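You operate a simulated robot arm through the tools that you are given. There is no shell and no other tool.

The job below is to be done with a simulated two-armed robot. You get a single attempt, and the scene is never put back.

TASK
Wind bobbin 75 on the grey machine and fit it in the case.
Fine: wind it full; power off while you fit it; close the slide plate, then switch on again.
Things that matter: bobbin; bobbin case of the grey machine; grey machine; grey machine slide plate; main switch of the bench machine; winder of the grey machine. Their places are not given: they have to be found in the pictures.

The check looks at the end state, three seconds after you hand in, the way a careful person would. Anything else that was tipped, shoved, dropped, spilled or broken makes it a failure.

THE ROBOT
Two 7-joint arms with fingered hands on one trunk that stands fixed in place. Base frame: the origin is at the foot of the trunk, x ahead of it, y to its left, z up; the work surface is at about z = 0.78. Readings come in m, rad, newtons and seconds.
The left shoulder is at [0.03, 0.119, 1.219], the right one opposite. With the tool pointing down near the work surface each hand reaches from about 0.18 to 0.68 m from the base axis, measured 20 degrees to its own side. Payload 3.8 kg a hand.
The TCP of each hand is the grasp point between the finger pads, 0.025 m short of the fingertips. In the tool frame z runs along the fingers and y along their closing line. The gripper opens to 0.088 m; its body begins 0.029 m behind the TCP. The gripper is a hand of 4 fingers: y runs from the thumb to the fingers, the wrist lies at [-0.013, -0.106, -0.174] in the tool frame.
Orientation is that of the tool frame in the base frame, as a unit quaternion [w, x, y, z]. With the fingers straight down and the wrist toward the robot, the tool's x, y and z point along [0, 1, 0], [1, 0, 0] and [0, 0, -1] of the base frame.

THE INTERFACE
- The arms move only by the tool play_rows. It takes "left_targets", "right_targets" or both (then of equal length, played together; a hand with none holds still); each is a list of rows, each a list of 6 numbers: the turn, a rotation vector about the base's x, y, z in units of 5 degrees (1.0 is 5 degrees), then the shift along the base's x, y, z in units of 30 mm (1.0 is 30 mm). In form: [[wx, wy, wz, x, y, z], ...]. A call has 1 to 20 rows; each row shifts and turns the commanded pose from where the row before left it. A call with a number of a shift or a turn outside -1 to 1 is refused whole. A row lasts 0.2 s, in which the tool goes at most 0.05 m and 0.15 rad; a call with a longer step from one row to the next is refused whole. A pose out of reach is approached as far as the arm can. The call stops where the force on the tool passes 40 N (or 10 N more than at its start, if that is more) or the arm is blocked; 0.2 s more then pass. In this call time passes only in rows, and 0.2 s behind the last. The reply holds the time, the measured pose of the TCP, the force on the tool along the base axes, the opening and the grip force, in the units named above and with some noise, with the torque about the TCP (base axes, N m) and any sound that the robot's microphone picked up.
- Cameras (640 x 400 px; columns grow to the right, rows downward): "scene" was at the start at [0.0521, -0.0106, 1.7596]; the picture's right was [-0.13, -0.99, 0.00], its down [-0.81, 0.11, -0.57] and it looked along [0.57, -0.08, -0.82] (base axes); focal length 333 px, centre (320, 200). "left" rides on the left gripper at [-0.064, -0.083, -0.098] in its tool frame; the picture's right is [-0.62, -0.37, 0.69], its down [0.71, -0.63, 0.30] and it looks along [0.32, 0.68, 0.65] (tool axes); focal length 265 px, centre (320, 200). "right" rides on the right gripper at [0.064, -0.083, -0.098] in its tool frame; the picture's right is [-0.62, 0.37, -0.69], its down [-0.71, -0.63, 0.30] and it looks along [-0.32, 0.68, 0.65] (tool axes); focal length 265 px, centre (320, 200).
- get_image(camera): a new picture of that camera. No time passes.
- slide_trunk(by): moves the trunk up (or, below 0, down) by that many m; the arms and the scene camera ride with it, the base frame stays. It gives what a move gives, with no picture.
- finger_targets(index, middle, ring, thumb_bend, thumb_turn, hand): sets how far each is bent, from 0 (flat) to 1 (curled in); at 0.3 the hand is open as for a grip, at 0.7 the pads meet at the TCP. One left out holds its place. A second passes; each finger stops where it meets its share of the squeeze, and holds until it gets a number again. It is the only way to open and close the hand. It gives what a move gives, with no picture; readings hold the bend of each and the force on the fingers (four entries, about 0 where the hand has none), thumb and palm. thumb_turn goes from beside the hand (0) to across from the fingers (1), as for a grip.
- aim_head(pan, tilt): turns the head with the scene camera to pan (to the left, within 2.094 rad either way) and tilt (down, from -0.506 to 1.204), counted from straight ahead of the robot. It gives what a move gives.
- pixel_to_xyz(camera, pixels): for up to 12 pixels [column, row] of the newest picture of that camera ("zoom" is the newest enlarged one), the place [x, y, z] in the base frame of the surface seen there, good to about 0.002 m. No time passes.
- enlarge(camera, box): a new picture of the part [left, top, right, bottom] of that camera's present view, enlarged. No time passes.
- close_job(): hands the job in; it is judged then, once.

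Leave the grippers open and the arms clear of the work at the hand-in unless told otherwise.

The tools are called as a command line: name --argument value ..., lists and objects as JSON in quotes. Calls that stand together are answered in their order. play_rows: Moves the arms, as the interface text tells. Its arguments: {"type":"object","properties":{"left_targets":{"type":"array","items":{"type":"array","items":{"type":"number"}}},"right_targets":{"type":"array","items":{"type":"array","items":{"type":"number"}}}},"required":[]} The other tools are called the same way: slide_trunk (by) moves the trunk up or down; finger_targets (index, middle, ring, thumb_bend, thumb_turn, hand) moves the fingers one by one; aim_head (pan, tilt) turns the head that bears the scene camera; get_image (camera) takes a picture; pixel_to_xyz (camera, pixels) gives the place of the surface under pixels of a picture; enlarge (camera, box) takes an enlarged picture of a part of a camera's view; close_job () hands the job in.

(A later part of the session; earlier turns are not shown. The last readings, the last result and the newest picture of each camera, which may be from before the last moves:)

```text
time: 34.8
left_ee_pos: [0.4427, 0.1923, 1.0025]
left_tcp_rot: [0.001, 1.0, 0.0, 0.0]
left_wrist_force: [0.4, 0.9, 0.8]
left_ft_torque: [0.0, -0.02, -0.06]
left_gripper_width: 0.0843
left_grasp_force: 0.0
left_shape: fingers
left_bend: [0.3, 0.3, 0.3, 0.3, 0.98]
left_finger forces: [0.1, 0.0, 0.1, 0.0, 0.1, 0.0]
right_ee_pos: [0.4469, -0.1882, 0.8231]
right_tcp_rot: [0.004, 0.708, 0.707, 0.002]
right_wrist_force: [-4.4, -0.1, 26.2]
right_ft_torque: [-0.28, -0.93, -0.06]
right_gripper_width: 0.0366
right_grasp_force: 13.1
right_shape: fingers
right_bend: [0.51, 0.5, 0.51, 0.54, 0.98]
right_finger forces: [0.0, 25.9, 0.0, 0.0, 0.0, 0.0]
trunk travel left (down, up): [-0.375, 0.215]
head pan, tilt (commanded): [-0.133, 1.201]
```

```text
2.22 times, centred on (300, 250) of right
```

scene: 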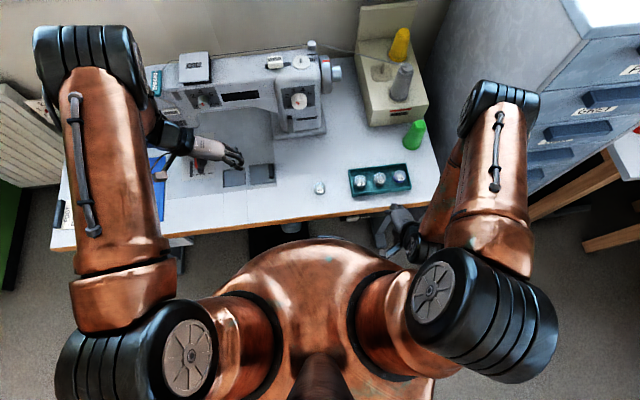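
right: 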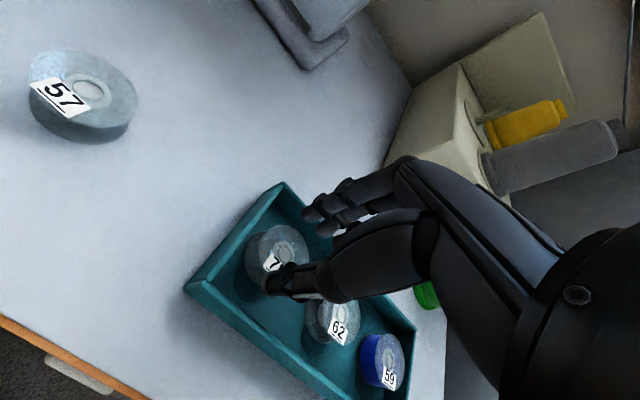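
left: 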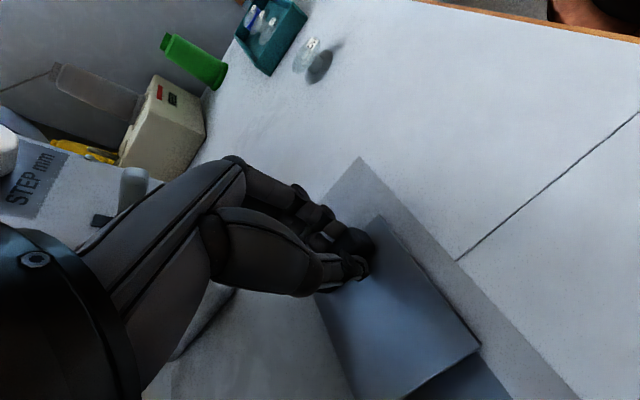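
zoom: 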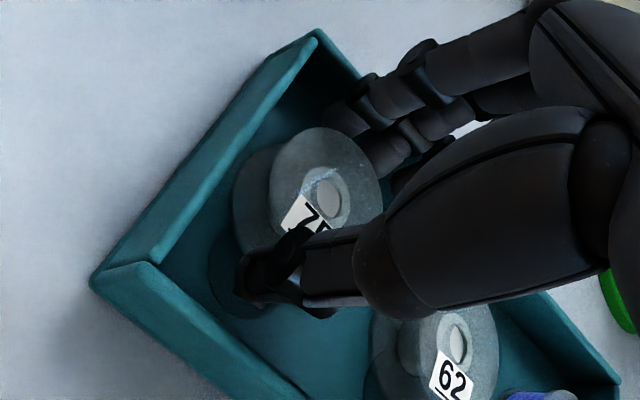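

The middle finger is pressing (26 N) on something again. I zoom in at the fingertip.

enlarge --camera "right" --box '[280, 170, 370, 250]'

pixel_to_xyz --camera "zoom" --pixels '[[230, 260], [260, 240], [290, 255], [320, 260], [300, 290], [260, 200], [180, 190], [200, 150], [310, 220], [340, 230], [240, 300], [270, 290]]'

```text
5.00 times, centred on (325, 210) of right
```

zoom: 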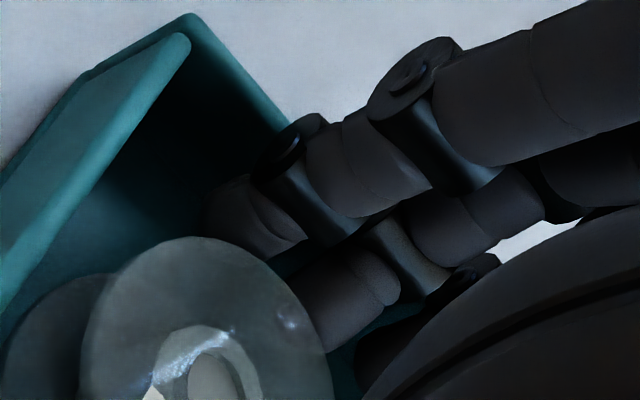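

```text
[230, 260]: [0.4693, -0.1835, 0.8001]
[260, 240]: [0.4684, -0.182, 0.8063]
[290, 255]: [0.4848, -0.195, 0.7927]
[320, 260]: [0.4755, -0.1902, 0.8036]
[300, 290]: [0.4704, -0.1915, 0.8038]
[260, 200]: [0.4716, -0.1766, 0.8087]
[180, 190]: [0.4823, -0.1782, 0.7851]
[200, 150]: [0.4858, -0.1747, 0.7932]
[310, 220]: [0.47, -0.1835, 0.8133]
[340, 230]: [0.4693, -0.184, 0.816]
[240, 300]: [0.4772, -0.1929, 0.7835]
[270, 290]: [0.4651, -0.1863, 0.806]
```

The torque puts the contact at (0.486,−0.199): the middle finger's outer side on the back wall. I raise, bend the middle finger further in (0.55), shift 1.5 mm nearer, and descend again.

play_rows --right_targets '[[0, 0, 0, 0, 0, 0.3], [0, 0.05, 0, -0.08, 0, 0.3]]'

finger_targets --hand "right" --index 0.52 --middle 0.54 --ring 0.55 --thumb_bend 0.53

play_rows --right_targets '[[0, 0, 0, 0, 0, -0.25], [0, 0, 0, 0, 0, -0.2], [0, 0, 0, 0, 0, -0.15]]'

enlarge --camera "right" --box '[200, 160, 400, 340]'

```text
time: 35.4
left_ee_pos: [0.4445, 0.1917, 1.002]
left_tcp_rot: [-0.001, 1.0, 0.0, -0.001]
left_wrist_force: [-0.7, 0.0, -0.3]
left_ft_torque: [-0.03, 0.03, -0.03]
left_gripper_width: 0.0844
left_grasp_force: 0.1
left_shape: fingers
left_bend: [0.3, 0.3, 0.3, 0.3, 0.98]
left_finger forces: [0.1, 0.1, 0.1, 0.1, 0.0, 0.0]
right_ee_pos: [0.443, -0.1873, 0.838]
right_tcp_rot: [-0.001, 0.707, 0.707, -0.003]
right_wrist_force: [0.8, 0.5, 0.3]
right_ft_torque: [0.01, 0.03, 0.01]
right_gripper_width: 0.0366
right_grasp_force: 0.0
right_shape: fingers
right_bend: [0.51, 0.51, 0.51, 0.54, 0.98]
right_finger forces: [0.1, 0.0, 0.0, 0.0, 0.1, 0.0]
trunk travel left (down, up): [-0.375, 0.215]
head pan, tilt (commanded): [-0.133, 1.201]
```

```text
time: 36.4
left_ee_pos: [0.4457, 0.1902, 1.0008]
left_tcp_rot: [-0.001, 1.0, -0.001, 0.0]
left_wrist_force: [-0.4, 0.1, -0.7]
left_ft_torque: [0.02, -0.02, 0.03]
left_gripper_width: 0.0842
left_grasp_force: 0.1
left_shape: fingers
left_bend: [0.3, 0.3, 0.3, 0.3, 0.98]
left_finger forces: [0.0, 0.0, 0.0, 0.1, 0.1, 0.0]
right_ee_pos: [0.4439, -0.1875, 0.8371]
right_tcp_rot: [-0.001, 0.708, 0.706, -0.002]
right_wrist_force: [-0.7, 0.0, -0.5]
right_ft_torque: [0.0, -0.01, 0.01]
right_gripper_width: 0.0361
right_grasp_force: 0.0
right_shape: fingers
right_bend: [0.52, 0.54, 0.55, 0.53, 0.98]
right_finger forces: [0.0, 0.1, 0.0, 0.0, 0.0, 0.0]
trunk travel left (down, up): [-0.375, 0.215]
head pan, tilt (commanded): [-0.133, 1.201]
```

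```text
time: 37.2
left_ee_pos: [0.4452, 0.1913, 1.001]
left_tcp_rot: [0.001, 1.0, -0.002, 0.0]
left_wrist_force: [0.3, 0.0, 0.5]
left_ft_torque: [-0.04, 0.03, 0.02]
left_gripper_width: 0.0842
left_grasp_force: 0.1
left_shape: fingers
left_bend: [0.3, 0.3, 0.3, 0.3, 0.98]
left_finger forces: [0.0, 0.0, 0.1, 0.0, 0.0, 0.1]
right_ee_pos: [0.4446, -0.1883, 0.8193]
right_tcp_rot: [-0.002, 0.708, 0.707, -0.003]
right_wrist_force: [0.4, -0.3, 0.2]
right_ft_torque: [0.0, 0.02, 0.0]
right_gripper_width: 0.0362
right_grasp_force: 0.0
right_shape: fingers
right_bend: [0.52, 0.54, 0.55, 0.53, 0.98]
right_finger forces: [0.1, 0.1, 0.1, 0.0, 0.1, 0.1]
trunk travel left (down, up): [-0.375, 0.215]
head pan, tilt (commanded): [-0.133, 1.201]
```

```text
2.22 times, centred on (300, 250) of right
```

zoom: 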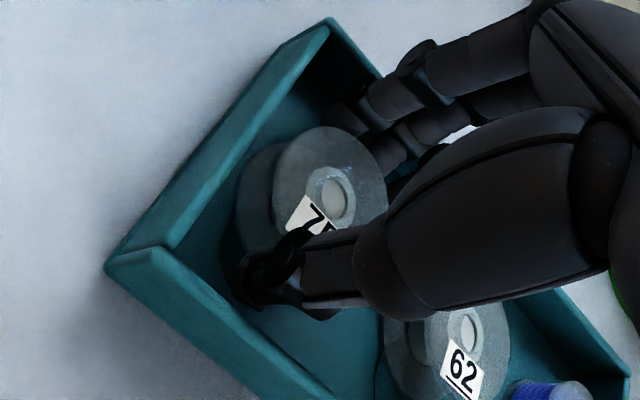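

Clear now (no force). I go 5 mm further down, then close.

play_rows --right_targets '[[0, 0, 0, 0, 0, -0.12], [0, 0, 0, 0, 0, -0.1]]'

```text
time: 37.8
left_ee_pos: [0.4447, 0.1916, 1.0021]
left_tcp_rot: [0.0, 1.0, -0.001, 0.0]
left_wrist_force: [0.9, -0.3, 0.1]
left_ft_torque: [0.03, -0.04, -0.01]
left_gripper_width: 0.0843
left_grasp_force: 0.0
left_shape: fingers
left_bend: [0.3, 0.3, 0.3, 0.3, 0.98]
left_finger forces: [0.1, 0.0, 0.0, 0.0, 0.0, 0.0]
right_ee_pos: [0.442, -0.1871, 0.8141]
right_tcp_rot: [0.0, 0.708, 0.707, -0.001]
right_wrist_force: [-1.4, -0.1, 8.3]
right_ft_torque: [-0.08, -0.23, -0.01]
right_gripper_width: 0.0366
right_grasp_force: 6.0
right_shape: fingers
right_bend: [0.52, 0.55, 0.55, 0.53, 0.98]
right_finger forces: [0.0, 10.6, 0.1, 0.1, 0.4, 0.0]
trunk travel left (down, up): [-0.375, 0.215]
head pan, tilt (commanded): [-0.133, 1.201]
```

The middle fingertip touches the tray floor. I lift 3 mm and close on the bobbin.

play_rows --right_targets '[[0, 0, 0, 0.05, 0, 0.12]]'

finger_targets --hand "right" --index 0.62 --middle 0.62 --ring 0.58 --thumb_bend 0.62

enlarge --camera "right" --box '[200, 160, 400, 340]'

```text
time: 38.2
left_ee_pos: [0.4468, 0.191, 1.0017]
left_tcp_rot: [0.0, 1.0, -0.001, 0.0]
left_wrist_force: [0.1, -0.2, 1.0]
left_ft_torque: [0.02, 0.0, 0.0]
left_gripper_width: 0.0846
left_grasp_force: 0.0
left_shape: fingers
left_bend: [0.3, 0.3, 0.3, 0.3, 0.98]
left_finger forces: [0.0, 0.1, 0.0, 0.0, 0.0, 0.1]
right_ee_pos: [0.4439, -0.1885, 0.814]
right_tcp_rot: [-0.002, 0.708, 0.706, -0.003]
right_wrist_force: [-2.4, -0.1, -0.1]
right_ft_torque: [0.01, 0.01, 0.01]
right_gripper_width: 0.0366
right_grasp_force: 1.0
right_shape: fingers
right_bend: [0.52, 0.56, 0.55, 0.53, 0.98]
right_finger forces: [0.1, 2.2, 0.0, 0.1, 0.2, 0.0]
trunk travel left (down, up): [-0.375, 0.215]
head pan, tilt (commanded): [-0.133, 1.201]
```

```text
time: 39.2
left_ee_pos: [0.4459, 0.1913, 1.0006]
left_tcp_rot: [0.001, 1.0, -0.001, 0.0]
left_wrist_force: [0.4, -0.9, -0.6]
left_ft_torque: [0.04, -0.02, 0.03]
left_gripper_width: 0.0843
left_grasp_force: 0.0
left_shape: fingers
left_bend: [0.3, 0.3, 0.3, 0.3, 0.98]
left_finger forces: [0.0, 0.1, 0.0, 0.0, 0.0, 0.1]
right_ee_pos: [0.4448, -0.1877, 0.8159]
right_tcp_rot: [-0.002, 0.708, 0.706, -0.003]
right_wrist_force: [-0.3, 0.7, 0.4]
right_ft_torque: [0.02, 0.03, 0.0]
right_gripper_width: 0.0302
right_grasp_force: 5.1
right_shape: fingers
right_bend: [0.57, 0.59, 0.57, 0.55, 0.97]
right_finger forces: [3.1, 2.7, 0.0, 0.1, 5.6, 0.0]
trunk travel left (down, up): [-0.375, 0.215]
head pan, tilt (commanded): [-0.133, 1.201]
```

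```text
2.22 times, centred on (300, 250) of right
```

zoom: 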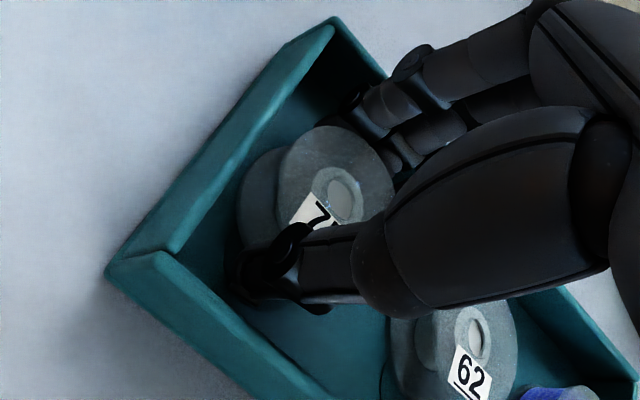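

Gripped with ~5 N. I lift slowly and check.

play_rows --right_targets '[[0, 0, 0, 0, 0, 0.3], [0, 0, 0, 0, 0, 0.5], [0, 0, 0, 0, 0, 0.8]]'

get_image --camera "right"

enlarge --camera "right" --box '[200, 160, 400, 340]'

```text
time: 40.0
left_ee_pos: [0.4445, 0.1916, 1.0006]
left_tcp_rot: [0.0, 1.0, 0.0, 0.0]
left_wrist_force: [0.1, 0.2, 0.6]
left_ft_torque: [0.0, -0.03, 0.01]
left_gripper_width: 0.0842
left_grasp_force: 0.0
left_shape: fingers
left_bend: [0.3, 0.3, 0.3, 0.3, 0.98]
left_finger forces: [0.1, 0.0, 0.1, 0.1, 0.1, 0.0]
right_ee_pos: [0.4463, -0.1871, 0.8651]
right_tcp_rot: [-0.002, 0.707, 0.708, -0.003]
right_wrist_force: [0.7, 0.5, -0.1]
right_ft_torque: [-0.02, 0.0, 0.0]
right_gripper_width: 0.0301
right_grasp_force: 5.5
right_shape: fingers
right_bend: [0.57, 0.59, 0.57, 0.55, 0.97]
right_finger forces: [2.9, 2.6, 0.0, 0.1, 5.5, 0.0]
trunk travel left (down, up): [-0.375, 0.215]
head pan, tilt (commanded): [-0.133, 1.201]
```

```text
taken
```

right: 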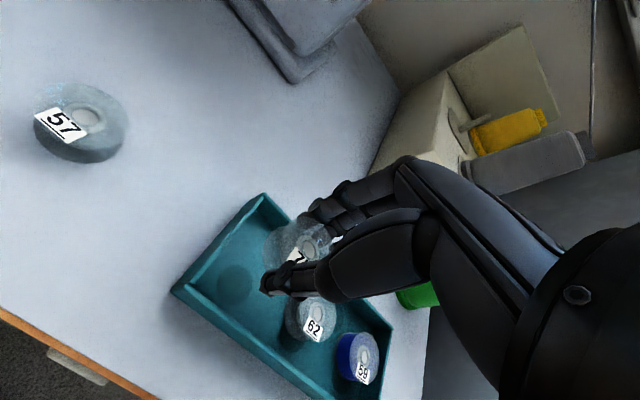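

```text
2.22 times, centred on (300, 250) of right
```

zoom: 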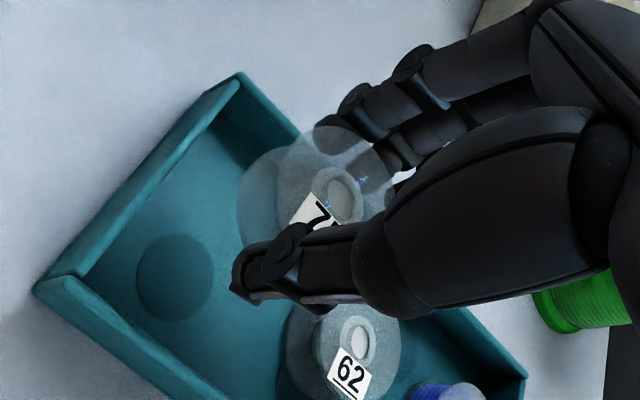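

Bobbin 75 is lifted. I measure where its hub sits relative to the TCP.

pixel_to_xyz --camera "zoom" --pixels '[[338, 192], [325, 185], [345, 205], [350, 200], [335, 175], [310, 205], [330, 200], [340, 190]]'

enlarge --camera "right" --box '[250, 200, 350, 300]'

```text
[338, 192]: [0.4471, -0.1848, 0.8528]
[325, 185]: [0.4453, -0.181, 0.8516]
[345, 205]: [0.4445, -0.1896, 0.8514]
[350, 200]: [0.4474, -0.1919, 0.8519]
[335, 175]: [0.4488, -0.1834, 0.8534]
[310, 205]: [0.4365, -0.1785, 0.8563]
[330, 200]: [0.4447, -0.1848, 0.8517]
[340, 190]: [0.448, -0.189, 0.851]
```

```text
4.00 times, centred on (300, 250) of right
```

zoom: 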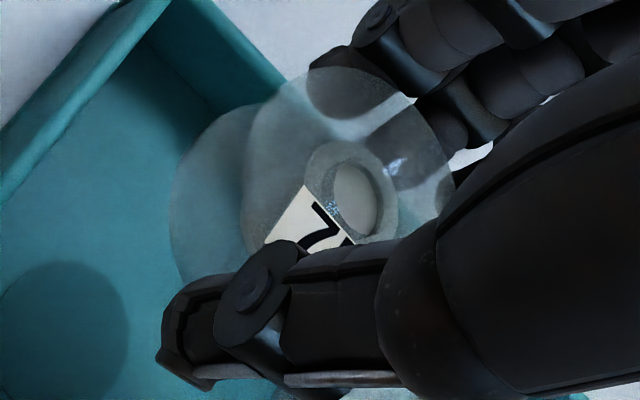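

pixel_to_xyz --camera "zoom" --pixels '[[355, 200], [345, 190], [365, 210], [355, 175], [350, 225], [312, 190], [392, 205], [345, 148], [360, 235], [270, 150], [440, 160], [380, 80]]'

```text
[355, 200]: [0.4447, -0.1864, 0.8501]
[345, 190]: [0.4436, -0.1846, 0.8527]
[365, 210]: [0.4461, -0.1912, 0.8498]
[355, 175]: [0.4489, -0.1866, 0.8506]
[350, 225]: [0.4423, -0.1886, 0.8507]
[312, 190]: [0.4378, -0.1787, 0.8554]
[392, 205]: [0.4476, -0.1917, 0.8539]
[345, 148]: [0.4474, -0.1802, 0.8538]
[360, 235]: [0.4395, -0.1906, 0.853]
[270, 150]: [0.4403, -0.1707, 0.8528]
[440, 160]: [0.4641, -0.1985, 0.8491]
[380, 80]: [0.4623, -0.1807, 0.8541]
```

The hub sits within ~2 mm of the TCP. Now I measure the winder spindle precisely with the scene camera.

enlarge --camera "scene" --box '[255, 35, 345, 90]'

```text
7.11 times, centred on (300, 62) of scene
```

zoom: 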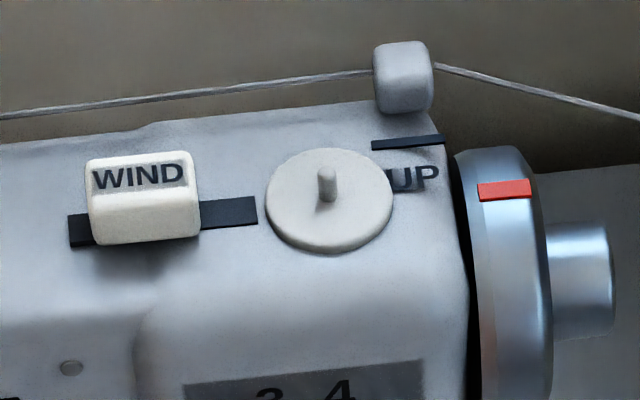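

pixel_to_xyz --camera "zoom" --pixels '[[326, 170], [326, 178], [325, 200], [328, 190], [272, 200], [388, 195], [330, 152], [325, 238], [300, 170], [360, 170], [295, 225], [355, 225]]'

pixel_to_xyz --camera "zoom" --pixels '[[140, 180], [95, 180], [190, 175], [140, 220], [100, 225], [190, 215], [75, 235], [250, 210], [230, 200], [400, 50], [385, 70], [425, 70]]'

```text
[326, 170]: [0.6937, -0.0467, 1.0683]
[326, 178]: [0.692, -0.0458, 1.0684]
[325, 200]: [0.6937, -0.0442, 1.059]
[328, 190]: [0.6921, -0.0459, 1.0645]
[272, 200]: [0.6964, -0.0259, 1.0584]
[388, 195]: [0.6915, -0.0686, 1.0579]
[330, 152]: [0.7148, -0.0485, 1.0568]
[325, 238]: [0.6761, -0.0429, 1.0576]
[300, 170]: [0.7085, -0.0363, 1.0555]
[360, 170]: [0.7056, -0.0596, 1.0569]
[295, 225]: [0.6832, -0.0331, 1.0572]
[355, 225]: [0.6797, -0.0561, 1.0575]
```

```text
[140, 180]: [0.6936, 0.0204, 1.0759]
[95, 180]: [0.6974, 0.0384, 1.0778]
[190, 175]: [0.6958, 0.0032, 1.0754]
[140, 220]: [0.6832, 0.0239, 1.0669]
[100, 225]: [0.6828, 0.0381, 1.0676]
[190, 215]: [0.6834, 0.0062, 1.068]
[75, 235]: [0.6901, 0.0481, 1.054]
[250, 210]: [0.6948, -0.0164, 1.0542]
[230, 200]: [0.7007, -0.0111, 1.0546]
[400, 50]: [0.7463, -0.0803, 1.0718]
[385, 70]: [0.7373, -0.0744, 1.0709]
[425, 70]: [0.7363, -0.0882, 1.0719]
```

Spindle centre ≈ (0.6955,−0.047), top z≈1.069, disc top ≈1.0575; the thread guide post is at (0.737,−0.081). I lift to z≈1.2 and yaw 20° so the ring finger clears the guide post, then go forward above the spindle.

play_rows --right_targets '[[0, 0, 0, 0, 0, 0.9], [0, 0, 0, 0, 0, 0.9], [0, 0, 1, 0, 0, 0.9], [0, 0, 1, 0, 0, 0.9], [0, 0, 1, 0, 0, 0.9], [0, 0, 1, 0, 0, 0.9], [0, 0, 0, 0, 0, 0.9], [0, 0, 0, 0, 0, 0.9], [0, 0, 0, 0, 0, 0.9], [0, 0, 0, 0.3, 0.15, 0.9], [0, 0, 0, 0.5, 0.3, 0.9], [0, 0, 0, 0.8, 0.45, 0.9]]'

play_rows --right_targets '[[0, 0, 0, 0.8, 0.45, 0], [0, 0, 0, 0.8, 0.45, 0], [0, 0, 0, 0.8, 0.45, 0], [0, 0, 0, 0.8, 0.45, 0], [0, 0, 0, 0.8, 0.45, 0], [0, 0, 0, 0.8, 0.45, 0]]'

get_image --camera "right"

get_image --camera "scene"

```text
time: 42.6
left_ee_pos: [0.4454, 0.1914, 1.0006]
left_tcp_rot: [0.001, 1.0, -0.001, 0.0]
left_wrist_force: [0.1, -0.5, -0.2]
left_ft_torque: [-0.02, 0.0, 0.02]
left_gripper_width: 0.0843
left_grasp_force: 0.0
left_shape: fingers
left_bend: [0.3, 0.3, 0.3, 0.3, 0.98]
left_finger forces: [0.0, 0.1, 0.1, 0.0, 0.1, 0.1]
right_ee_pos: [0.4929, -0.159, 1.1879]
right_tcp_rot: [-0.001, 0.574, 0.819, -0.003]
right_wrist_force: [0.5, -0.8, -0.5]
right_ft_torque: [0.01, 0.01, 0.02]
right_gripper_width: 0.0298
right_grasp_force: 5.7
right_shape: fingers
right_bend: [0.57, 0.59, 0.57, 0.55, 0.97]
right_finger forces: [3.0, 2.7, 0.0, 0.0, 5.4, 0.1]
trunk travel left (down, up): [-0.375, 0.215]
head pan, tilt (commanded): [-0.133, 1.201]
```

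```text
time: 44.0
left_ee_pos: [0.4455, 0.1926, 1.0007]
left_tcp_rot: [0.0, 1.0, -0.002, -0.001]
left_wrist_force: [-0.1, 0.0, 0.7]
left_ft_torque: [-0.01, 0.0, 0.01]
left_gripper_width: 0.0844
left_grasp_force: 0.1
left_shape: fingers
left_bend: [0.3, 0.3, 0.3, 0.3, 0.98]
left_finger forces: [0.0, 0.0, 0.0, 0.1, 0.0, 0.0]
right_ee_pos: [0.637, -0.0804, 1.1878]
right_tcp_rot: [-0.001, 0.575, 0.818, -0.003]
right_wrist_force: [-0.5, 0.7, -0.3]
right_ft_torque: [0.01, 0.02, -0.02]
right_gripper_width: 0.0295
right_grasp_force: 5.1
right_shape: fingers
right_bend: [0.57, 0.59, 0.57, 0.55, 0.97]
right_finger forces: [2.9, 2.6, 0.0, 0.0, 5.2, 0.0]
trunk travel left (down, up): [-0.375, 0.215]
head pan, tilt (commanded): [-0.133, 1.201]
```

```text
taken
```

right: 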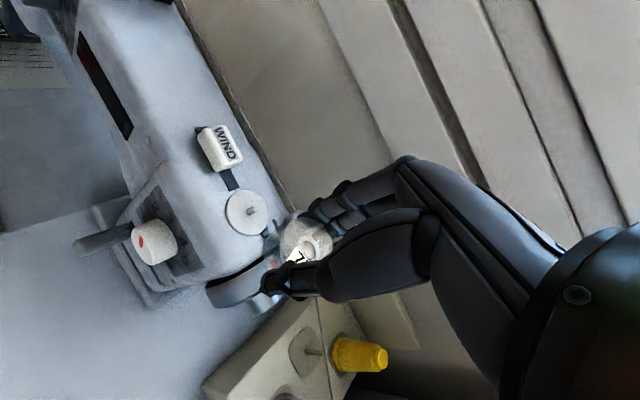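

```text
taken
```

scene: 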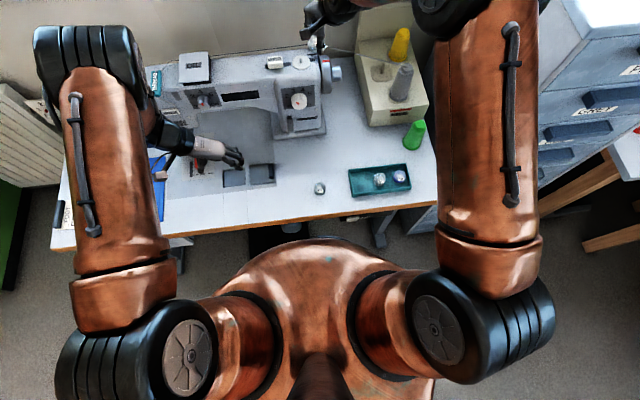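

Now both bobbin and spindle are in the right view. I enlarge and measure both from this same picture.

enlarge --camera "right" --box '[190, 170, 350, 310]'

```text
2.86 times, centred on (270, 240) of right
```

zoom: 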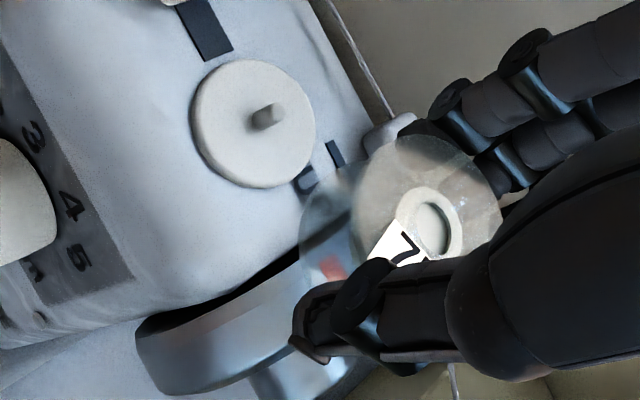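

pixel_to_xyz --camera "zoom" --pixels '[[432, 230], [425, 220], [440, 240], [402, 225], [460, 225], [430, 190], [435, 255], [385, 150], [490, 190], [365, 190], [480, 220], [450, 150]]'

pixel_to_xyz --camera "zoom" --pixels '[[270, 112], [276, 110], [265, 115], [258, 122], [255, 62], [315, 125], [260, 188], [192, 115], [210, 80], [300, 80], [300, 170], [215, 160]]'

```text
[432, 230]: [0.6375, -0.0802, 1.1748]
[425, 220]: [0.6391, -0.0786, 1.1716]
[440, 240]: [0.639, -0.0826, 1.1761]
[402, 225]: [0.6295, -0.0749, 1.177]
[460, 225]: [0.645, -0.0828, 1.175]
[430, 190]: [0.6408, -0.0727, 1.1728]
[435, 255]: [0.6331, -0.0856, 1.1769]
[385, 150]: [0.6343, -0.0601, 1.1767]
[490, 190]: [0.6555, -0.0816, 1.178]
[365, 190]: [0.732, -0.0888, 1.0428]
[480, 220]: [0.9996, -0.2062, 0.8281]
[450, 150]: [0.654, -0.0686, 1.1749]
```

```text
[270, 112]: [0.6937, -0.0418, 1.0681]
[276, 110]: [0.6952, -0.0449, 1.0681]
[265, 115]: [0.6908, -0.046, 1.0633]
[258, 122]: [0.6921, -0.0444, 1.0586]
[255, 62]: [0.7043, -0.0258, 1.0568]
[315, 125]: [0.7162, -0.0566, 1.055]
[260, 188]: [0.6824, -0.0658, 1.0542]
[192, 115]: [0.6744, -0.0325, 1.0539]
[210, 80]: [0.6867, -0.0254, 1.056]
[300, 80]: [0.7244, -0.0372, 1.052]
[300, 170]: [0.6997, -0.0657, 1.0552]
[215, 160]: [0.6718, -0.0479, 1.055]
```

The bobbin hub is centred on the TCP; the spindle is at ≈(0.6947,−0.046). I move over it and lower to TCP z≈1.115 (bobbin bottom ~16 mm above the pin).

play_rows --right_targets '[[0, 0, 0, 0.95, 0.56, 0], [0, 0, 0, 0.95, 0.56, 0], [0, 0, 0, 0, 0, -0.8], [0, 0, 0, 0, 0, -0.8], [0, 0, 0, 0, 0, -0.8]]'

get_image --camera "right"

enlarge --camera "scene" --box '[255, 15, 375, 95]'

```text
time: 45.2
left_ee_pos: [0.4452, 0.1906, 1.0014]
left_tcp_rot: [0.0, 1.0, -0.001, 0.0]
left_wrist_force: [0.1, -0.9, -0.1]
left_ft_torque: [-0.01, 0.01, 0.0]
left_gripper_width: 0.0844
left_grasp_force: 0.0
left_shape: fingers
left_bend: [0.3, 0.3, 0.3, 0.3, 0.98]
left_finger forces: [0.0, 0.0, 0.0, 0.0, 0.0, 0.1]
right_ee_pos: [0.6949, -0.0461, 1.1145]
right_tcp_rot: [0.0, 0.574, 0.819, -0.002]
right_wrist_force: [0.1, 0.1, -0.6]
right_ft_torque: [0.02, -0.01, 0.0]
right_gripper_width: 0.0297
right_grasp_force: 5.9
right_shape: fingers
right_bend: [0.57, 0.59, 0.57, 0.55, 0.97]
right_finger forces: [2.8, 2.5, 0.0, 0.0, 5.2, 0.0]
trunk travel left (down, up): [-0.375, 0.215]
head pan, tilt (commanded): [-0.133, 1.201]
```

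```text
taken
```

right: 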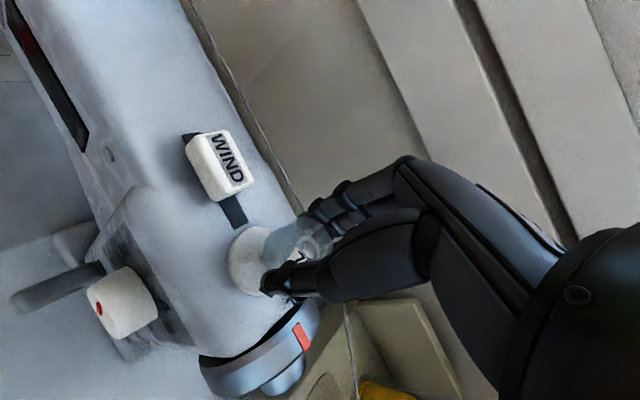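

```text
5.00 times, centred on (315, 55) of scene
```

zoom: 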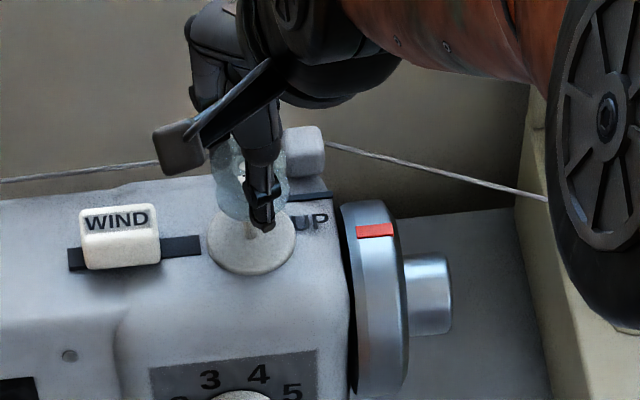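

I zoom on the bobbin/spindle from both cameras to check alignment.

enlarge --camera "scene" --box '[290, 35, 325, 75]'

enlarge --camera "right" --box '[220, 200, 350, 310]'

get_image --camera "left"

```text
10.00 times, centred on (308, 55) of scene
```

zoom: 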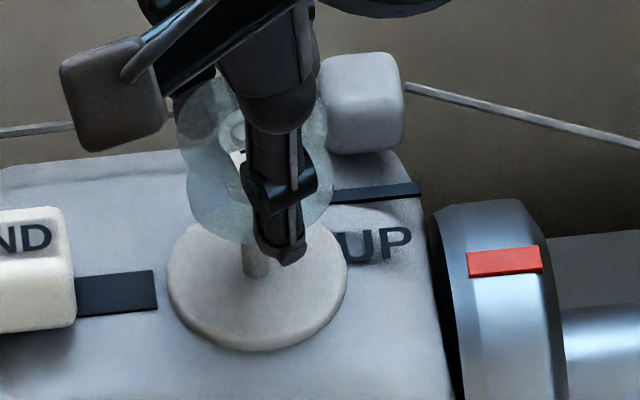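

```text
3.64 times, centred on (285, 255) of right
```

zoom: 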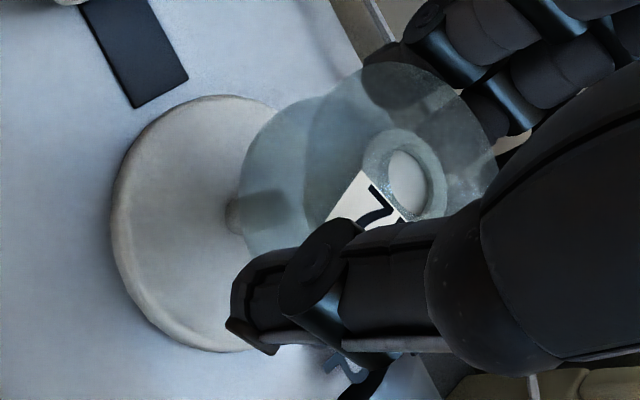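

```text
taken
```

left: 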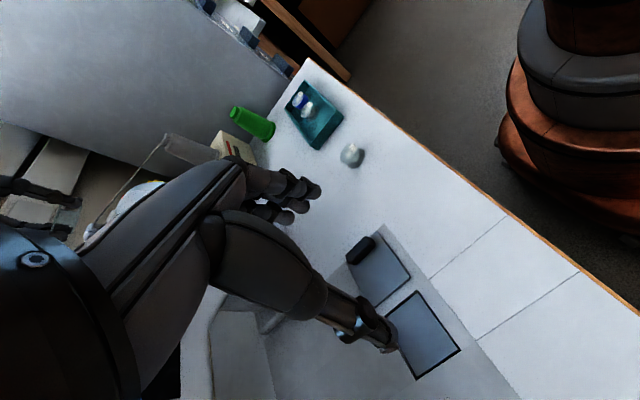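

pixel_to_xyz --camera "right" --pixels '[[331, 249], [329, 246], [333, 252], [321, 243], [342, 252], [332, 236], [330, 259], [326, 222], [355, 245]]'

pixel_to_xyz --camera "scene" --pixels '[[301, 48], [300, 47], [302, 50], [302, 61], [302, 60], [296, 46], [299, 43]]'

```text
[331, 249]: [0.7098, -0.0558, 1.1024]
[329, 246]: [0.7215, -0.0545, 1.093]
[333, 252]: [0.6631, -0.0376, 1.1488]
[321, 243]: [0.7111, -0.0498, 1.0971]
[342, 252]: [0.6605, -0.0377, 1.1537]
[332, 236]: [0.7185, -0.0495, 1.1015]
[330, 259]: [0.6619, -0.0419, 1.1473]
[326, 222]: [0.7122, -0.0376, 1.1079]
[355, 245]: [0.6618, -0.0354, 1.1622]
```

```text
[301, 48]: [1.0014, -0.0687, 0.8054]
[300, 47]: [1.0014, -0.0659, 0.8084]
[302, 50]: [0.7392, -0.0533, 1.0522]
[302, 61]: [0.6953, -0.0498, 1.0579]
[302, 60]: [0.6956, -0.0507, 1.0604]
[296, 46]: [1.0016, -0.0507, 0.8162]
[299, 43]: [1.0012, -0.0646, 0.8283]
```

pixel_to_xyz --camera "zoom" --pixels '[[405, 180], [400, 170], [412, 190], [372, 170], [440, 190], [400, 135], [405, 215], [330, 110], [485, 150], [350, 90], [380, 75], [240, 215]]'

```text
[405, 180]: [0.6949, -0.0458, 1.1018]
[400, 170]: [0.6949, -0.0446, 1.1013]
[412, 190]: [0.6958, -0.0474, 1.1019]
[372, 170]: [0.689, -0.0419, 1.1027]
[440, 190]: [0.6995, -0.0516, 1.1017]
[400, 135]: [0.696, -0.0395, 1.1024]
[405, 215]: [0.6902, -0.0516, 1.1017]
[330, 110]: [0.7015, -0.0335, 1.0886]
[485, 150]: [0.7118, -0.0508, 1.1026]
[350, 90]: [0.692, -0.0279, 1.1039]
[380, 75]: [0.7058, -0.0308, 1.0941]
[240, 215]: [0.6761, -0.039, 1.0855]
```

The hub is at (0.6945,−0.046), aligned with the pin within ~1 mm. I lower in small steps.

play_rows --right_targets '[[0, 0, 0, 0, 0, -0.2], [0, 0, 0, 0, 0, -0.2], [0, 0, 0, 0, 0, -0.2], [0, 0, 0, 0, 0, -0.1]]'

enlarge --camera "scene" --box '[285, 30, 335, 80]'

```text
time: 46.2
left_ee_pos: [0.445, 0.1928, 1.0015]
left_tcp_rot: [0.0, 1.0, 0.0, 0.0]
left_wrist_force: [-1.2, 0.4, 0.0]
left_ft_torque: [-0.01, 0.0, 0.0]
left_gripper_width: 0.0844
left_grasp_force: 0.1
left_shape: fingers
left_bend: [0.3, 0.3, 0.3, 0.3, 0.98]
left_finger forces: [0.0, 0.2, 0.0, 0.0, 0.0, 0.1]
right_ee_pos: [0.6938, -0.0448, 1.0966]
right_tcp_rot: [0.0, 0.574, 0.819, -0.002]
right_wrist_force: [1.3, 0.2, 5.1]
right_ft_torque: [0.01, -0.02, 0.01]
right_gripper_width: 0.0296
right_grasp_force: 5.4
right_shape: fingers
right_bend: [0.57, 0.59, 0.57, 0.55, 0.97]
right_finger forces: [3.4, 3.0, 0.1, 0.1, 5.3, 0.1]
trunk travel left (down, up): [-0.375, 0.215]
head pan, tilt (commanded): [-0.133, 1.201]
```

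```text
8.00 times, centred on (310, 55) of scene
```

zoom: 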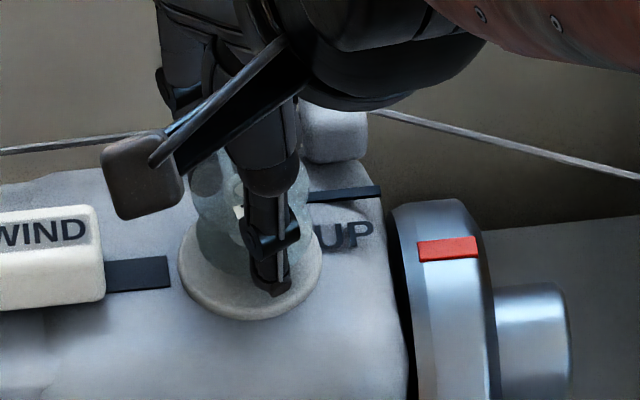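

The bobbin bottom touches the pin top (5 N). I do a small search with light pressure: first 1 mm steps.

play_rows --right_targets '[[0, 0, 0, 0.035, 0, 0]]'

play_rows --right_targets '[[0, 0, 0, 0, -0.035, 0]]'

play_rows --right_targets '[[0, 0, 0, -0.035, 0, 0]]'

play_rows --right_targets '[[0, 0, 0, -0.035, 0, 0]]'

```text
time: 46.6
left_ee_pos: [0.4444, 0.1924, 1.0015]
left_tcp_rot: [0.0, 1.0, 0.0, 0.0]
left_wrist_force: [-1.2, 0.5, 0.3]
left_ft_torque: [0.01, 0.0, 0.01]
left_gripper_width: 0.0843
left_grasp_force: 0.0
left_shape: fingers
left_bend: [0.3, 0.3, 0.3, 0.3, 0.98]
left_finger forces: [0.0, 0.0, 0.0, 0.0, 0.0, 0.0]
right_ee_pos: [0.6953, -0.0466, 1.0956]
right_tcp_rot: [0.0, 0.575, 0.818, -0.001]
right_wrist_force: [0.7, 0.7, 6.7]
right_ft_torque: [0.04, -0.01, 0.01]
right_gripper_width: 0.0296
right_grasp_force: 5.8
right_shape: fingers
right_bend: [0.57, 0.59, 0.57, 0.55, 0.97]
right_finger forces: [3.4, 2.8, 0.1, 0.0, 5.7, 0.1]
trunk travel left (down, up): [-0.375, 0.215]
head pan, tilt (commanded): [-0.133, 1.201]
```

```text
time: 47.0
left_ee_pos: [0.4461, 0.1919, 1.0021]
left_tcp_rot: [0.0, 1.0, 0.001, 0.0]
left_wrist_force: [-0.3, 1.0, 0.2]
left_ft_torque: [0.01, -0.01, 0.02]
left_gripper_width: 0.0845
left_grasp_force: 0.1
left_shape: fingers
left_bend: [0.3, 0.3, 0.3, 0.3, 0.98]
left_finger forces: [0.0, 0.0, 0.0, 0.1, 0.0, 0.0]
right_ee_pos: [0.6956, -0.0462, 1.095]
right_tcp_rot: [0.0, 0.574, 0.819, -0.002]
right_wrist_force: [0.4, 1.1, 6.6]
right_ft_torque: [0.05, -0.03, -0.02]
right_gripper_width: 0.0296
right_grasp_force: 5.6
right_shape: fingers
right_bend: [0.57, 0.59, 0.57, 0.55, 0.97]
right_finger forces: [4.0, 2.9, 0.0, 0.0, 5.3, 0.1]
trunk travel left (down, up): [-0.375, 0.215]
head pan, tilt (commanded): [-0.133, 1.201]
```

```text
time: 47.4
left_ee_pos: [0.4453, 0.1912, 1.0026]
left_tcp_rot: [-0.001, 1.0, 0.0, 0.0]
left_wrist_force: [0.9, 1.2, -0.9]
left_ft_torque: [-0.02, 0.02, -0.02]
left_gripper_width: 0.0843
left_grasp_force: 0.1
left_shape: fingers
left_bend: [0.3, 0.3, 0.3, 0.3, 0.98]
left_finger forces: [0.0, 0.0, 0.1, 0.1, 0.1, 0.1]
right_ee_pos: [0.6948, -0.0462, 1.0942]
right_tcp_rot: [-0.001, 0.574, 0.819, -0.001]
right_wrist_force: [3.0, 2.1, 5.9]
right_ft_torque: [0.06, -0.08, -0.01]
right_gripper_width: 0.0296
right_grasp_force: 6.4
right_shape: fingers
right_bend: [0.57, 0.59, 0.57, 0.56, 0.97]
right_finger forces: [4.3, 3.6, 0.0, 0.0, 4.8, 0.0]
trunk travel left (down, up): [-0.375, 0.215]
head pan, tilt (commanded): [-0.133, 1.201]
```

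```text
time: 47.8
left_ee_pos: [0.4461, 0.1911, 1.0009]
left_tcp_rot: [0.0, 1.0, -0.001, 0.0]
left_wrist_force: [0.4, 0.4, 0.3]
left_ft_torque: [-0.02, 0.02, -0.01]
left_gripper_width: 0.0843
left_grasp_force: 0.1
left_shape: fingers
left_bend: [0.3, 0.3, 0.3, 0.3, 0.98]
left_finger forces: [0.0, 0.0, 0.1, 0.0, 0.0, 0.1]
right_ee_pos: [0.6943, -0.0477, 1.0946]
right_tcp_rot: [0.0, 0.574, 0.819, -0.002]
right_wrist_force: [3.8, 1.1, 6.8]
right_ft_torque: [0.08, -0.12, 0.03]
right_gripper_width: 0.0292
right_grasp_force: 6.2
right_shape: fingers
right_bend: [0.56, 0.58, 0.57, 0.57, 0.97]
right_finger forces: [4.6, 4.1, 0.0, 0.0, 4.3, 0.0]
trunk travel left (down, up): [-0.375, 0.215]
head pan, tilt (commanded): [-0.133, 1.201]
```

play_rows --right_targets '[[0, 0, 0, 0.035, 0, -0.05], [0, 0, 0, 0, 0, -0.07]]'

enlarge --camera "right" --box '[220, 200, 350, 310]'

```text
time: 48.4
left_ee_pos: [0.4459, 0.1922, 1.0029]
left_tcp_rot: [0.001, 1.0, 0.0, 0.0]
left_wrist_force: [-0.2, -0.7, 0.6]
left_ft_torque: [0.02, 0.01, 0.01]
left_gripper_width: 0.0845
left_grasp_force: 0.1
left_shape: fingers
left_bend: [0.3, 0.3, 0.3, 0.3, 0.98]
left_finger forces: [0.0, 0.0, 0.1, 0.1, 0.1, 0.0]
right_ee_pos: [0.6943, -0.0462, 1.0919]
right_tcp_rot: [0.0, 0.574, 0.819, -0.001]
right_wrist_force: [-0.1, 1.1, 9.9]
right_ft_torque: [0.06, -0.06, -0.01]
right_gripper_width: 0.0294
right_grasp_force: 6.8
right_shape: fingers
right_bend: [0.57, 0.58, 0.57, 0.57, 0.96]
right_finger forces: [4.3, 3.7, 0.0, 0.0, 5.8, 0.1]
trunk travel left (down, up): [-0.375, 0.215]
head pan, tilt (commanded): [-0.133, 1.201]
```

```text
3.64 times, centred on (285, 255) of right
```

zoom: 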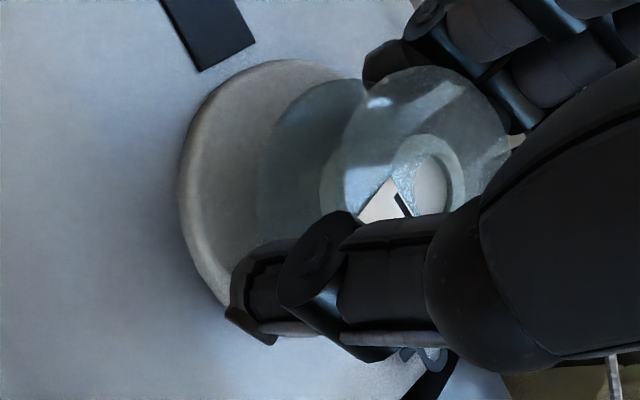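

pixel_to_xyz --camera "zoom" --pixels '[[432, 175], [425, 165], [438, 185], [398, 165], [458, 190], [430, 140], [430, 205], [270, 180], [300, 110], [500, 150], [350, 180], [262, 210]]'

```text
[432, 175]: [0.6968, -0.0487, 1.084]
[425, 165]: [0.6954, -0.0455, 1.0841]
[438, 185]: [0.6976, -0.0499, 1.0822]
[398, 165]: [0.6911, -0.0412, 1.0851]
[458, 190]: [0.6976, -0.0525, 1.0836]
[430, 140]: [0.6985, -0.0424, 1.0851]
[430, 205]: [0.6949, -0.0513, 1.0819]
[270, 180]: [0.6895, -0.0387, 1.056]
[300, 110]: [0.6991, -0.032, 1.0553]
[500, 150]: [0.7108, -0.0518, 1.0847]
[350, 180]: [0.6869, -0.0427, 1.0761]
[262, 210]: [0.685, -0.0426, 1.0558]
```

The bobbin slid up in the fingers; the pin isn't in the hole yet (hub ≈(0.696,−0.047)). I raise and back off to re-measure pin and hub together.

play_rows --right_targets '[[0, 0, 0, 0, 0, 0.7], [0, 0, 0, 0, 0, 0.8], [0, 0, 0, -0.6, -0.4, 0.3], [0, 0, 0, -0.6, -0.4, 0]]'

get_image --camera "right"

enlarge --camera "right" --box '[210, 190, 330, 290]'

```text
time: 49.4
left_ee_pos: [0.4455, 0.1913, 1.0016]
left_tcp_rot: [0.0, 1.0, 0.001, -0.001]
left_wrist_force: [-0.9, -0.3, 0.5]
left_ft_torque: [-0.02, -0.03, 0.0]
left_gripper_width: 0.0845
left_grasp_force: 0.1
left_shape: fingers
left_bend: [0.3, 0.3, 0.3, 0.3, 0.98]
left_finger forces: [0.1, 0.0, 0.0, 0.0, 0.0, 0.0]
right_ee_pos: [0.6584, -0.0719, 1.1452]
right_tcp_rot: [-0.001, 0.573, 0.819, -0.002]
right_wrist_force: [0.7, -0.1, 0.2]
right_ft_torque: [0.0, -0.03, 0.04]
right_gripper_width: 0.029
right_grasp_force: 5.8
right_shape: fingers
right_bend: [0.57, 0.59, 0.57, 0.56, 0.96]
right_finger forces: [3.0, 2.9, 0.0, 0.0, 5.3, 0.1]
trunk travel left (down, up): [-0.375, 0.215]
head pan, tilt (commanded): [-0.133, 1.201]
```

```text
taken
```

right: 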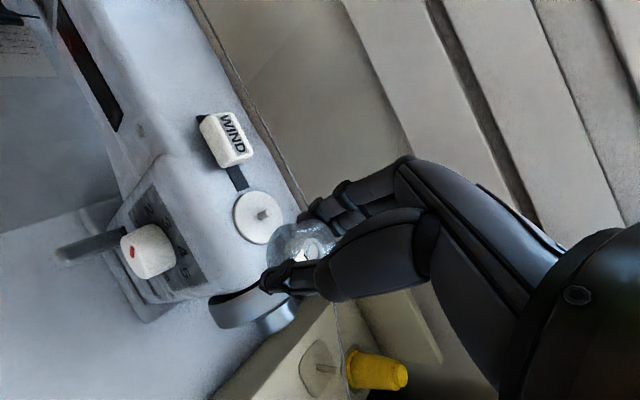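

```text
4.00 times, centred on (270, 240) of right
```

zoom: 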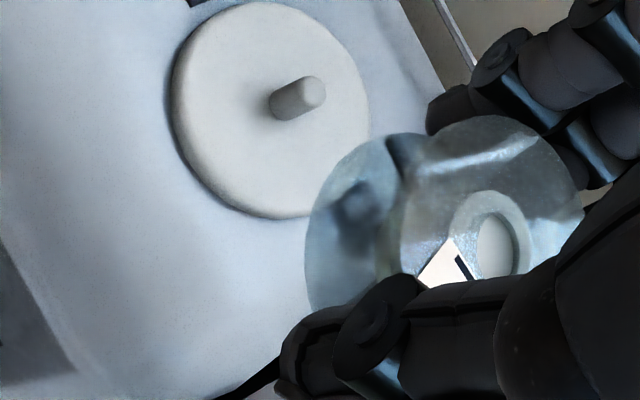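

pixel_to_xyz --camera "zoom" --pixels '[[312, 93], [308, 88], [316, 98], [316, 88], [308, 98], [320, 93], [312, 84], [312, 102], [306, 93], [318, 85], [318, 100], [310, 91]]'

pixel_to_xyz --camera "zoom" --pixels '[[240, 60], [308, 156], [200, 108], [348, 108], [225, 150], [323, 66], [274, 30], [274, 186], [210, 70], [338, 146], [250, 180], [298, 36]]'

pixel_to_xyz --camera "zoom" --pixels '[[495, 245], [490, 235], [500, 255], [495, 225], [505, 240], [485, 250], [500, 265], [488, 225], [455, 235], [525, 250], [480, 195], [508, 200]]'

```text
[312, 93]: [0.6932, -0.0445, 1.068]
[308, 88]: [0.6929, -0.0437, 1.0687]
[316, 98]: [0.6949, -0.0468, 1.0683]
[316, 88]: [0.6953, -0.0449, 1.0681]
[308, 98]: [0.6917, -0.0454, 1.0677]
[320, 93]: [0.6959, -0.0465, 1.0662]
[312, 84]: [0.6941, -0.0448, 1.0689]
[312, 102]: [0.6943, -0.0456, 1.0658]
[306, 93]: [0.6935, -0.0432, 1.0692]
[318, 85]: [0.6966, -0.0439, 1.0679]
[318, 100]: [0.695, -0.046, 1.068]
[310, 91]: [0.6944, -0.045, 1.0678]
```

```text
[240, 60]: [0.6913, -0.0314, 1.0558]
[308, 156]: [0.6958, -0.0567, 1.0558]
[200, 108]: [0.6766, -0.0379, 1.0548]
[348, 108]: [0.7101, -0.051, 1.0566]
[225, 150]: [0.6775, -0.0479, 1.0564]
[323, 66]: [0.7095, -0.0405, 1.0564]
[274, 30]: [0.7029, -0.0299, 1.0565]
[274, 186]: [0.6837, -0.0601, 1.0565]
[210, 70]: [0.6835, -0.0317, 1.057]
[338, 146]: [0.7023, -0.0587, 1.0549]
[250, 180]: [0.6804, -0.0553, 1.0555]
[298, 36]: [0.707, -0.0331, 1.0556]
```

```text
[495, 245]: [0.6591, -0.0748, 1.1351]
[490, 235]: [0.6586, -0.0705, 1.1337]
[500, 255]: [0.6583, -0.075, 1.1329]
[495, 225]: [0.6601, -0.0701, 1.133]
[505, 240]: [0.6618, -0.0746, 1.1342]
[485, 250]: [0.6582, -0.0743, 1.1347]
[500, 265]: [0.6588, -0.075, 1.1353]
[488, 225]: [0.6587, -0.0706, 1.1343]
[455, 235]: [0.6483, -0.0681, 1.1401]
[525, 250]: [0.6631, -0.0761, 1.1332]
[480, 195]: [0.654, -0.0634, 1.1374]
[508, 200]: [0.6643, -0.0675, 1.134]
```

The pin top is at (0.694,−0.045). The bobbin might be tilted in the grip; I sample its top flange.

enlarge --camera "right" --box '[270, 205, 350, 275]'

pixel_to_xyz --camera "zoom" --pixels '[[170, 80], [180, 130], [200, 50], [260, 20], [330, 30], [360, 80], [380, 130], [230, 120], [290, 100], [330, 140], [240, 170], [200, 100]]'

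```text
5.71 times, centred on (310, 240) of right
```

zoom: 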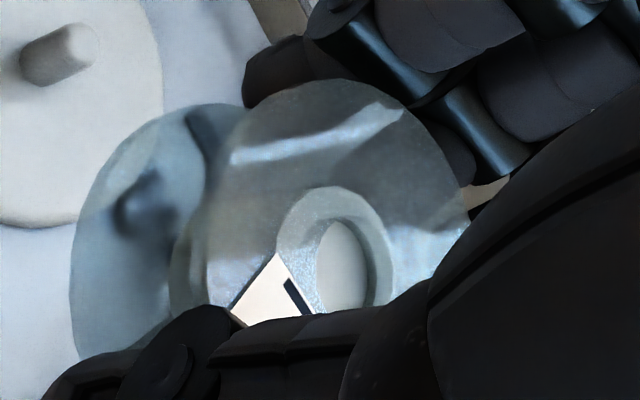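

```text
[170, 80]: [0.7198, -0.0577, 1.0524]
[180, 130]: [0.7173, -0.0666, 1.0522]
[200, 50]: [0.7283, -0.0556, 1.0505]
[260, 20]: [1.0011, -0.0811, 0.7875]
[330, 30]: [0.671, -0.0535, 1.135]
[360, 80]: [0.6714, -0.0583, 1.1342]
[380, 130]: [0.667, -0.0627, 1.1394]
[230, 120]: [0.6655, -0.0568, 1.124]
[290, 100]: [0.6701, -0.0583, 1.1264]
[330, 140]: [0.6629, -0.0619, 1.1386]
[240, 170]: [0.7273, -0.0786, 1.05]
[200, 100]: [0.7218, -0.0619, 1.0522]
```

The bobbin is level. By geometry the hub needs to move (+0.0365,+0.027) to the pin at (0.694,−0.045); earlier I was ~2 mm too far right. I return with that correction and lower to just above the pin.

play_rows --right_targets '[[0, 0, 0, 0.605, 0.445, 0], [0, 0, 0, 0.605, 0.445, 0], [0, 0, 0, 0, 0, -0.7], [0, 0, 0, 0, 0, -0.7]]'

enlarge --camera "right" --box '[210, 190, 350, 300]'

```text
time: 50.4
left_ee_pos: [0.4449, 0.1908, 1.0]
left_tcp_rot: [-0.001, 1.0, -0.001, 0.001]
left_wrist_force: [-0.6, -0.1, 0.3]
left_ft_torque: [0.0, 0.0, 0.01]
left_gripper_width: 0.0844
left_grasp_force: 0.1
left_shape: fingers
left_bend: [0.3, 0.3, 0.3, 0.3, 0.98]
left_finger forces: [0.0, 0.1, 0.0, 0.0, 0.0, 0.0]
right_ee_pos: [0.6943, -0.0443, 1.1021]
right_tcp_rot: [-0.001, 0.574, 0.819, -0.003]
right_wrist_force: [0.3, 0.0, -0.2]
right_ft_torque: [0.0, 0.01, -0.05]
right_gripper_width: 0.0293
right_grasp_force: 5.8
right_shape: fingers
right_bend: [0.57, 0.59, 0.57, 0.56, 0.96]
right_finger forces: [3.0, 2.9, 0.0, 0.0, 5.4, 0.1]
trunk travel left (down, up): [-0.375, 0.215]
head pan, tilt (commanded): [-0.133, 1.201]
```

```text
3.64 times, centred on (280, 245) of right
```

zoom: 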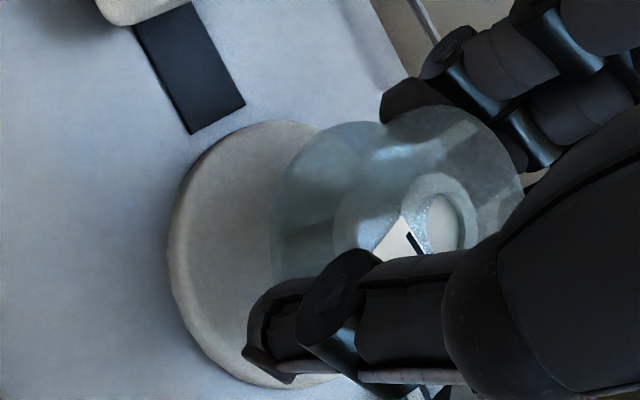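

play_rows --right_targets '[[0, 0, 0, 0, 0, -0.1], [0, 0, 0, 0, 0, -0.1], [0, 0, 0, 0, 0, -0.1]]'

```text
time: 51.2
left_ee_pos: [0.4451, 0.1916, 1.0013]
left_tcp_rot: [0.001, 1.0, -0.001, 0.0]
left_wrist_force: [1.0, -0.5, 0.8]
left_ft_torque: [0.0, -0.03, -0.01]
left_gripper_width: 0.0845
left_grasp_force: 0.0
left_shape: fingers
left_bend: [0.3, 0.3, 0.3, 0.3, 0.98]
left_finger forces: [0.0, 0.0, 0.0, 0.0, 0.0, 0.0]
right_ee_pos: [0.6945, -0.0462, 1.0943]
right_tcp_rot: [0.0, 0.574, 0.819, -0.002]
right_wrist_force: [-0.3, -0.1, -0.8]
right_ft_torque: [0.01, 0.0, -0.02]
right_gripper_width: 0.0291
right_grasp_force: 5.9
right_shape: fingers
right_bend: [0.57, 0.59, 0.57, 0.56, 0.96]
right_finger forces: [3.0, 2.9, 0.0, 0.0, 5.3, 0.1]
trunk travel left (down, up): [-0.375, 0.215]
head pan, tilt (commanded): [-0.133, 1.201]
```

No contact yet; continue lowering slowly.

play_rows --right_targets '[[0, 0, 0, 0, 0, -0.08], [0, 0, 0, 0, 0, -0.08]]'

```text
time: 51.8
left_ee_pos: [0.4454, 0.1913, 1.0014]
left_tcp_rot: [0.0, 1.0, -0.001, 0.0]
left_wrist_force: [0.1, 0.2, 0.5]
left_ft_torque: [-0.01, 0.01, -0.01]
left_gripper_width: 0.0845
left_grasp_force: 0.1
left_shape: fingers
left_bend: [0.3, 0.3, 0.3, 0.3, 0.98]
left_finger forces: [0.0, 0.1, 0.1, 0.0, 0.1, 0.0]
right_ee_pos: [0.6943, -0.0457, 1.0889]
right_tcp_rot: [-0.001, 0.574, 0.819, -0.003]
right_wrist_force: [-0.1, 0.6, -0.7]
right_ft_torque: [0.01, -0.02, -0.01]
right_gripper_width: 0.0291
right_grasp_force: 5.7
right_shape: fingers
right_bend: [0.57, 0.59, 0.57, 0.56, 0.96]
right_finger forces: [3.0, 2.9, 0.0, 0.0, 5.5, 0.1]
trunk travel left (down, up): [-0.375, 0.215]
head pan, tilt (commanded): [-0.133, 1.201]
```

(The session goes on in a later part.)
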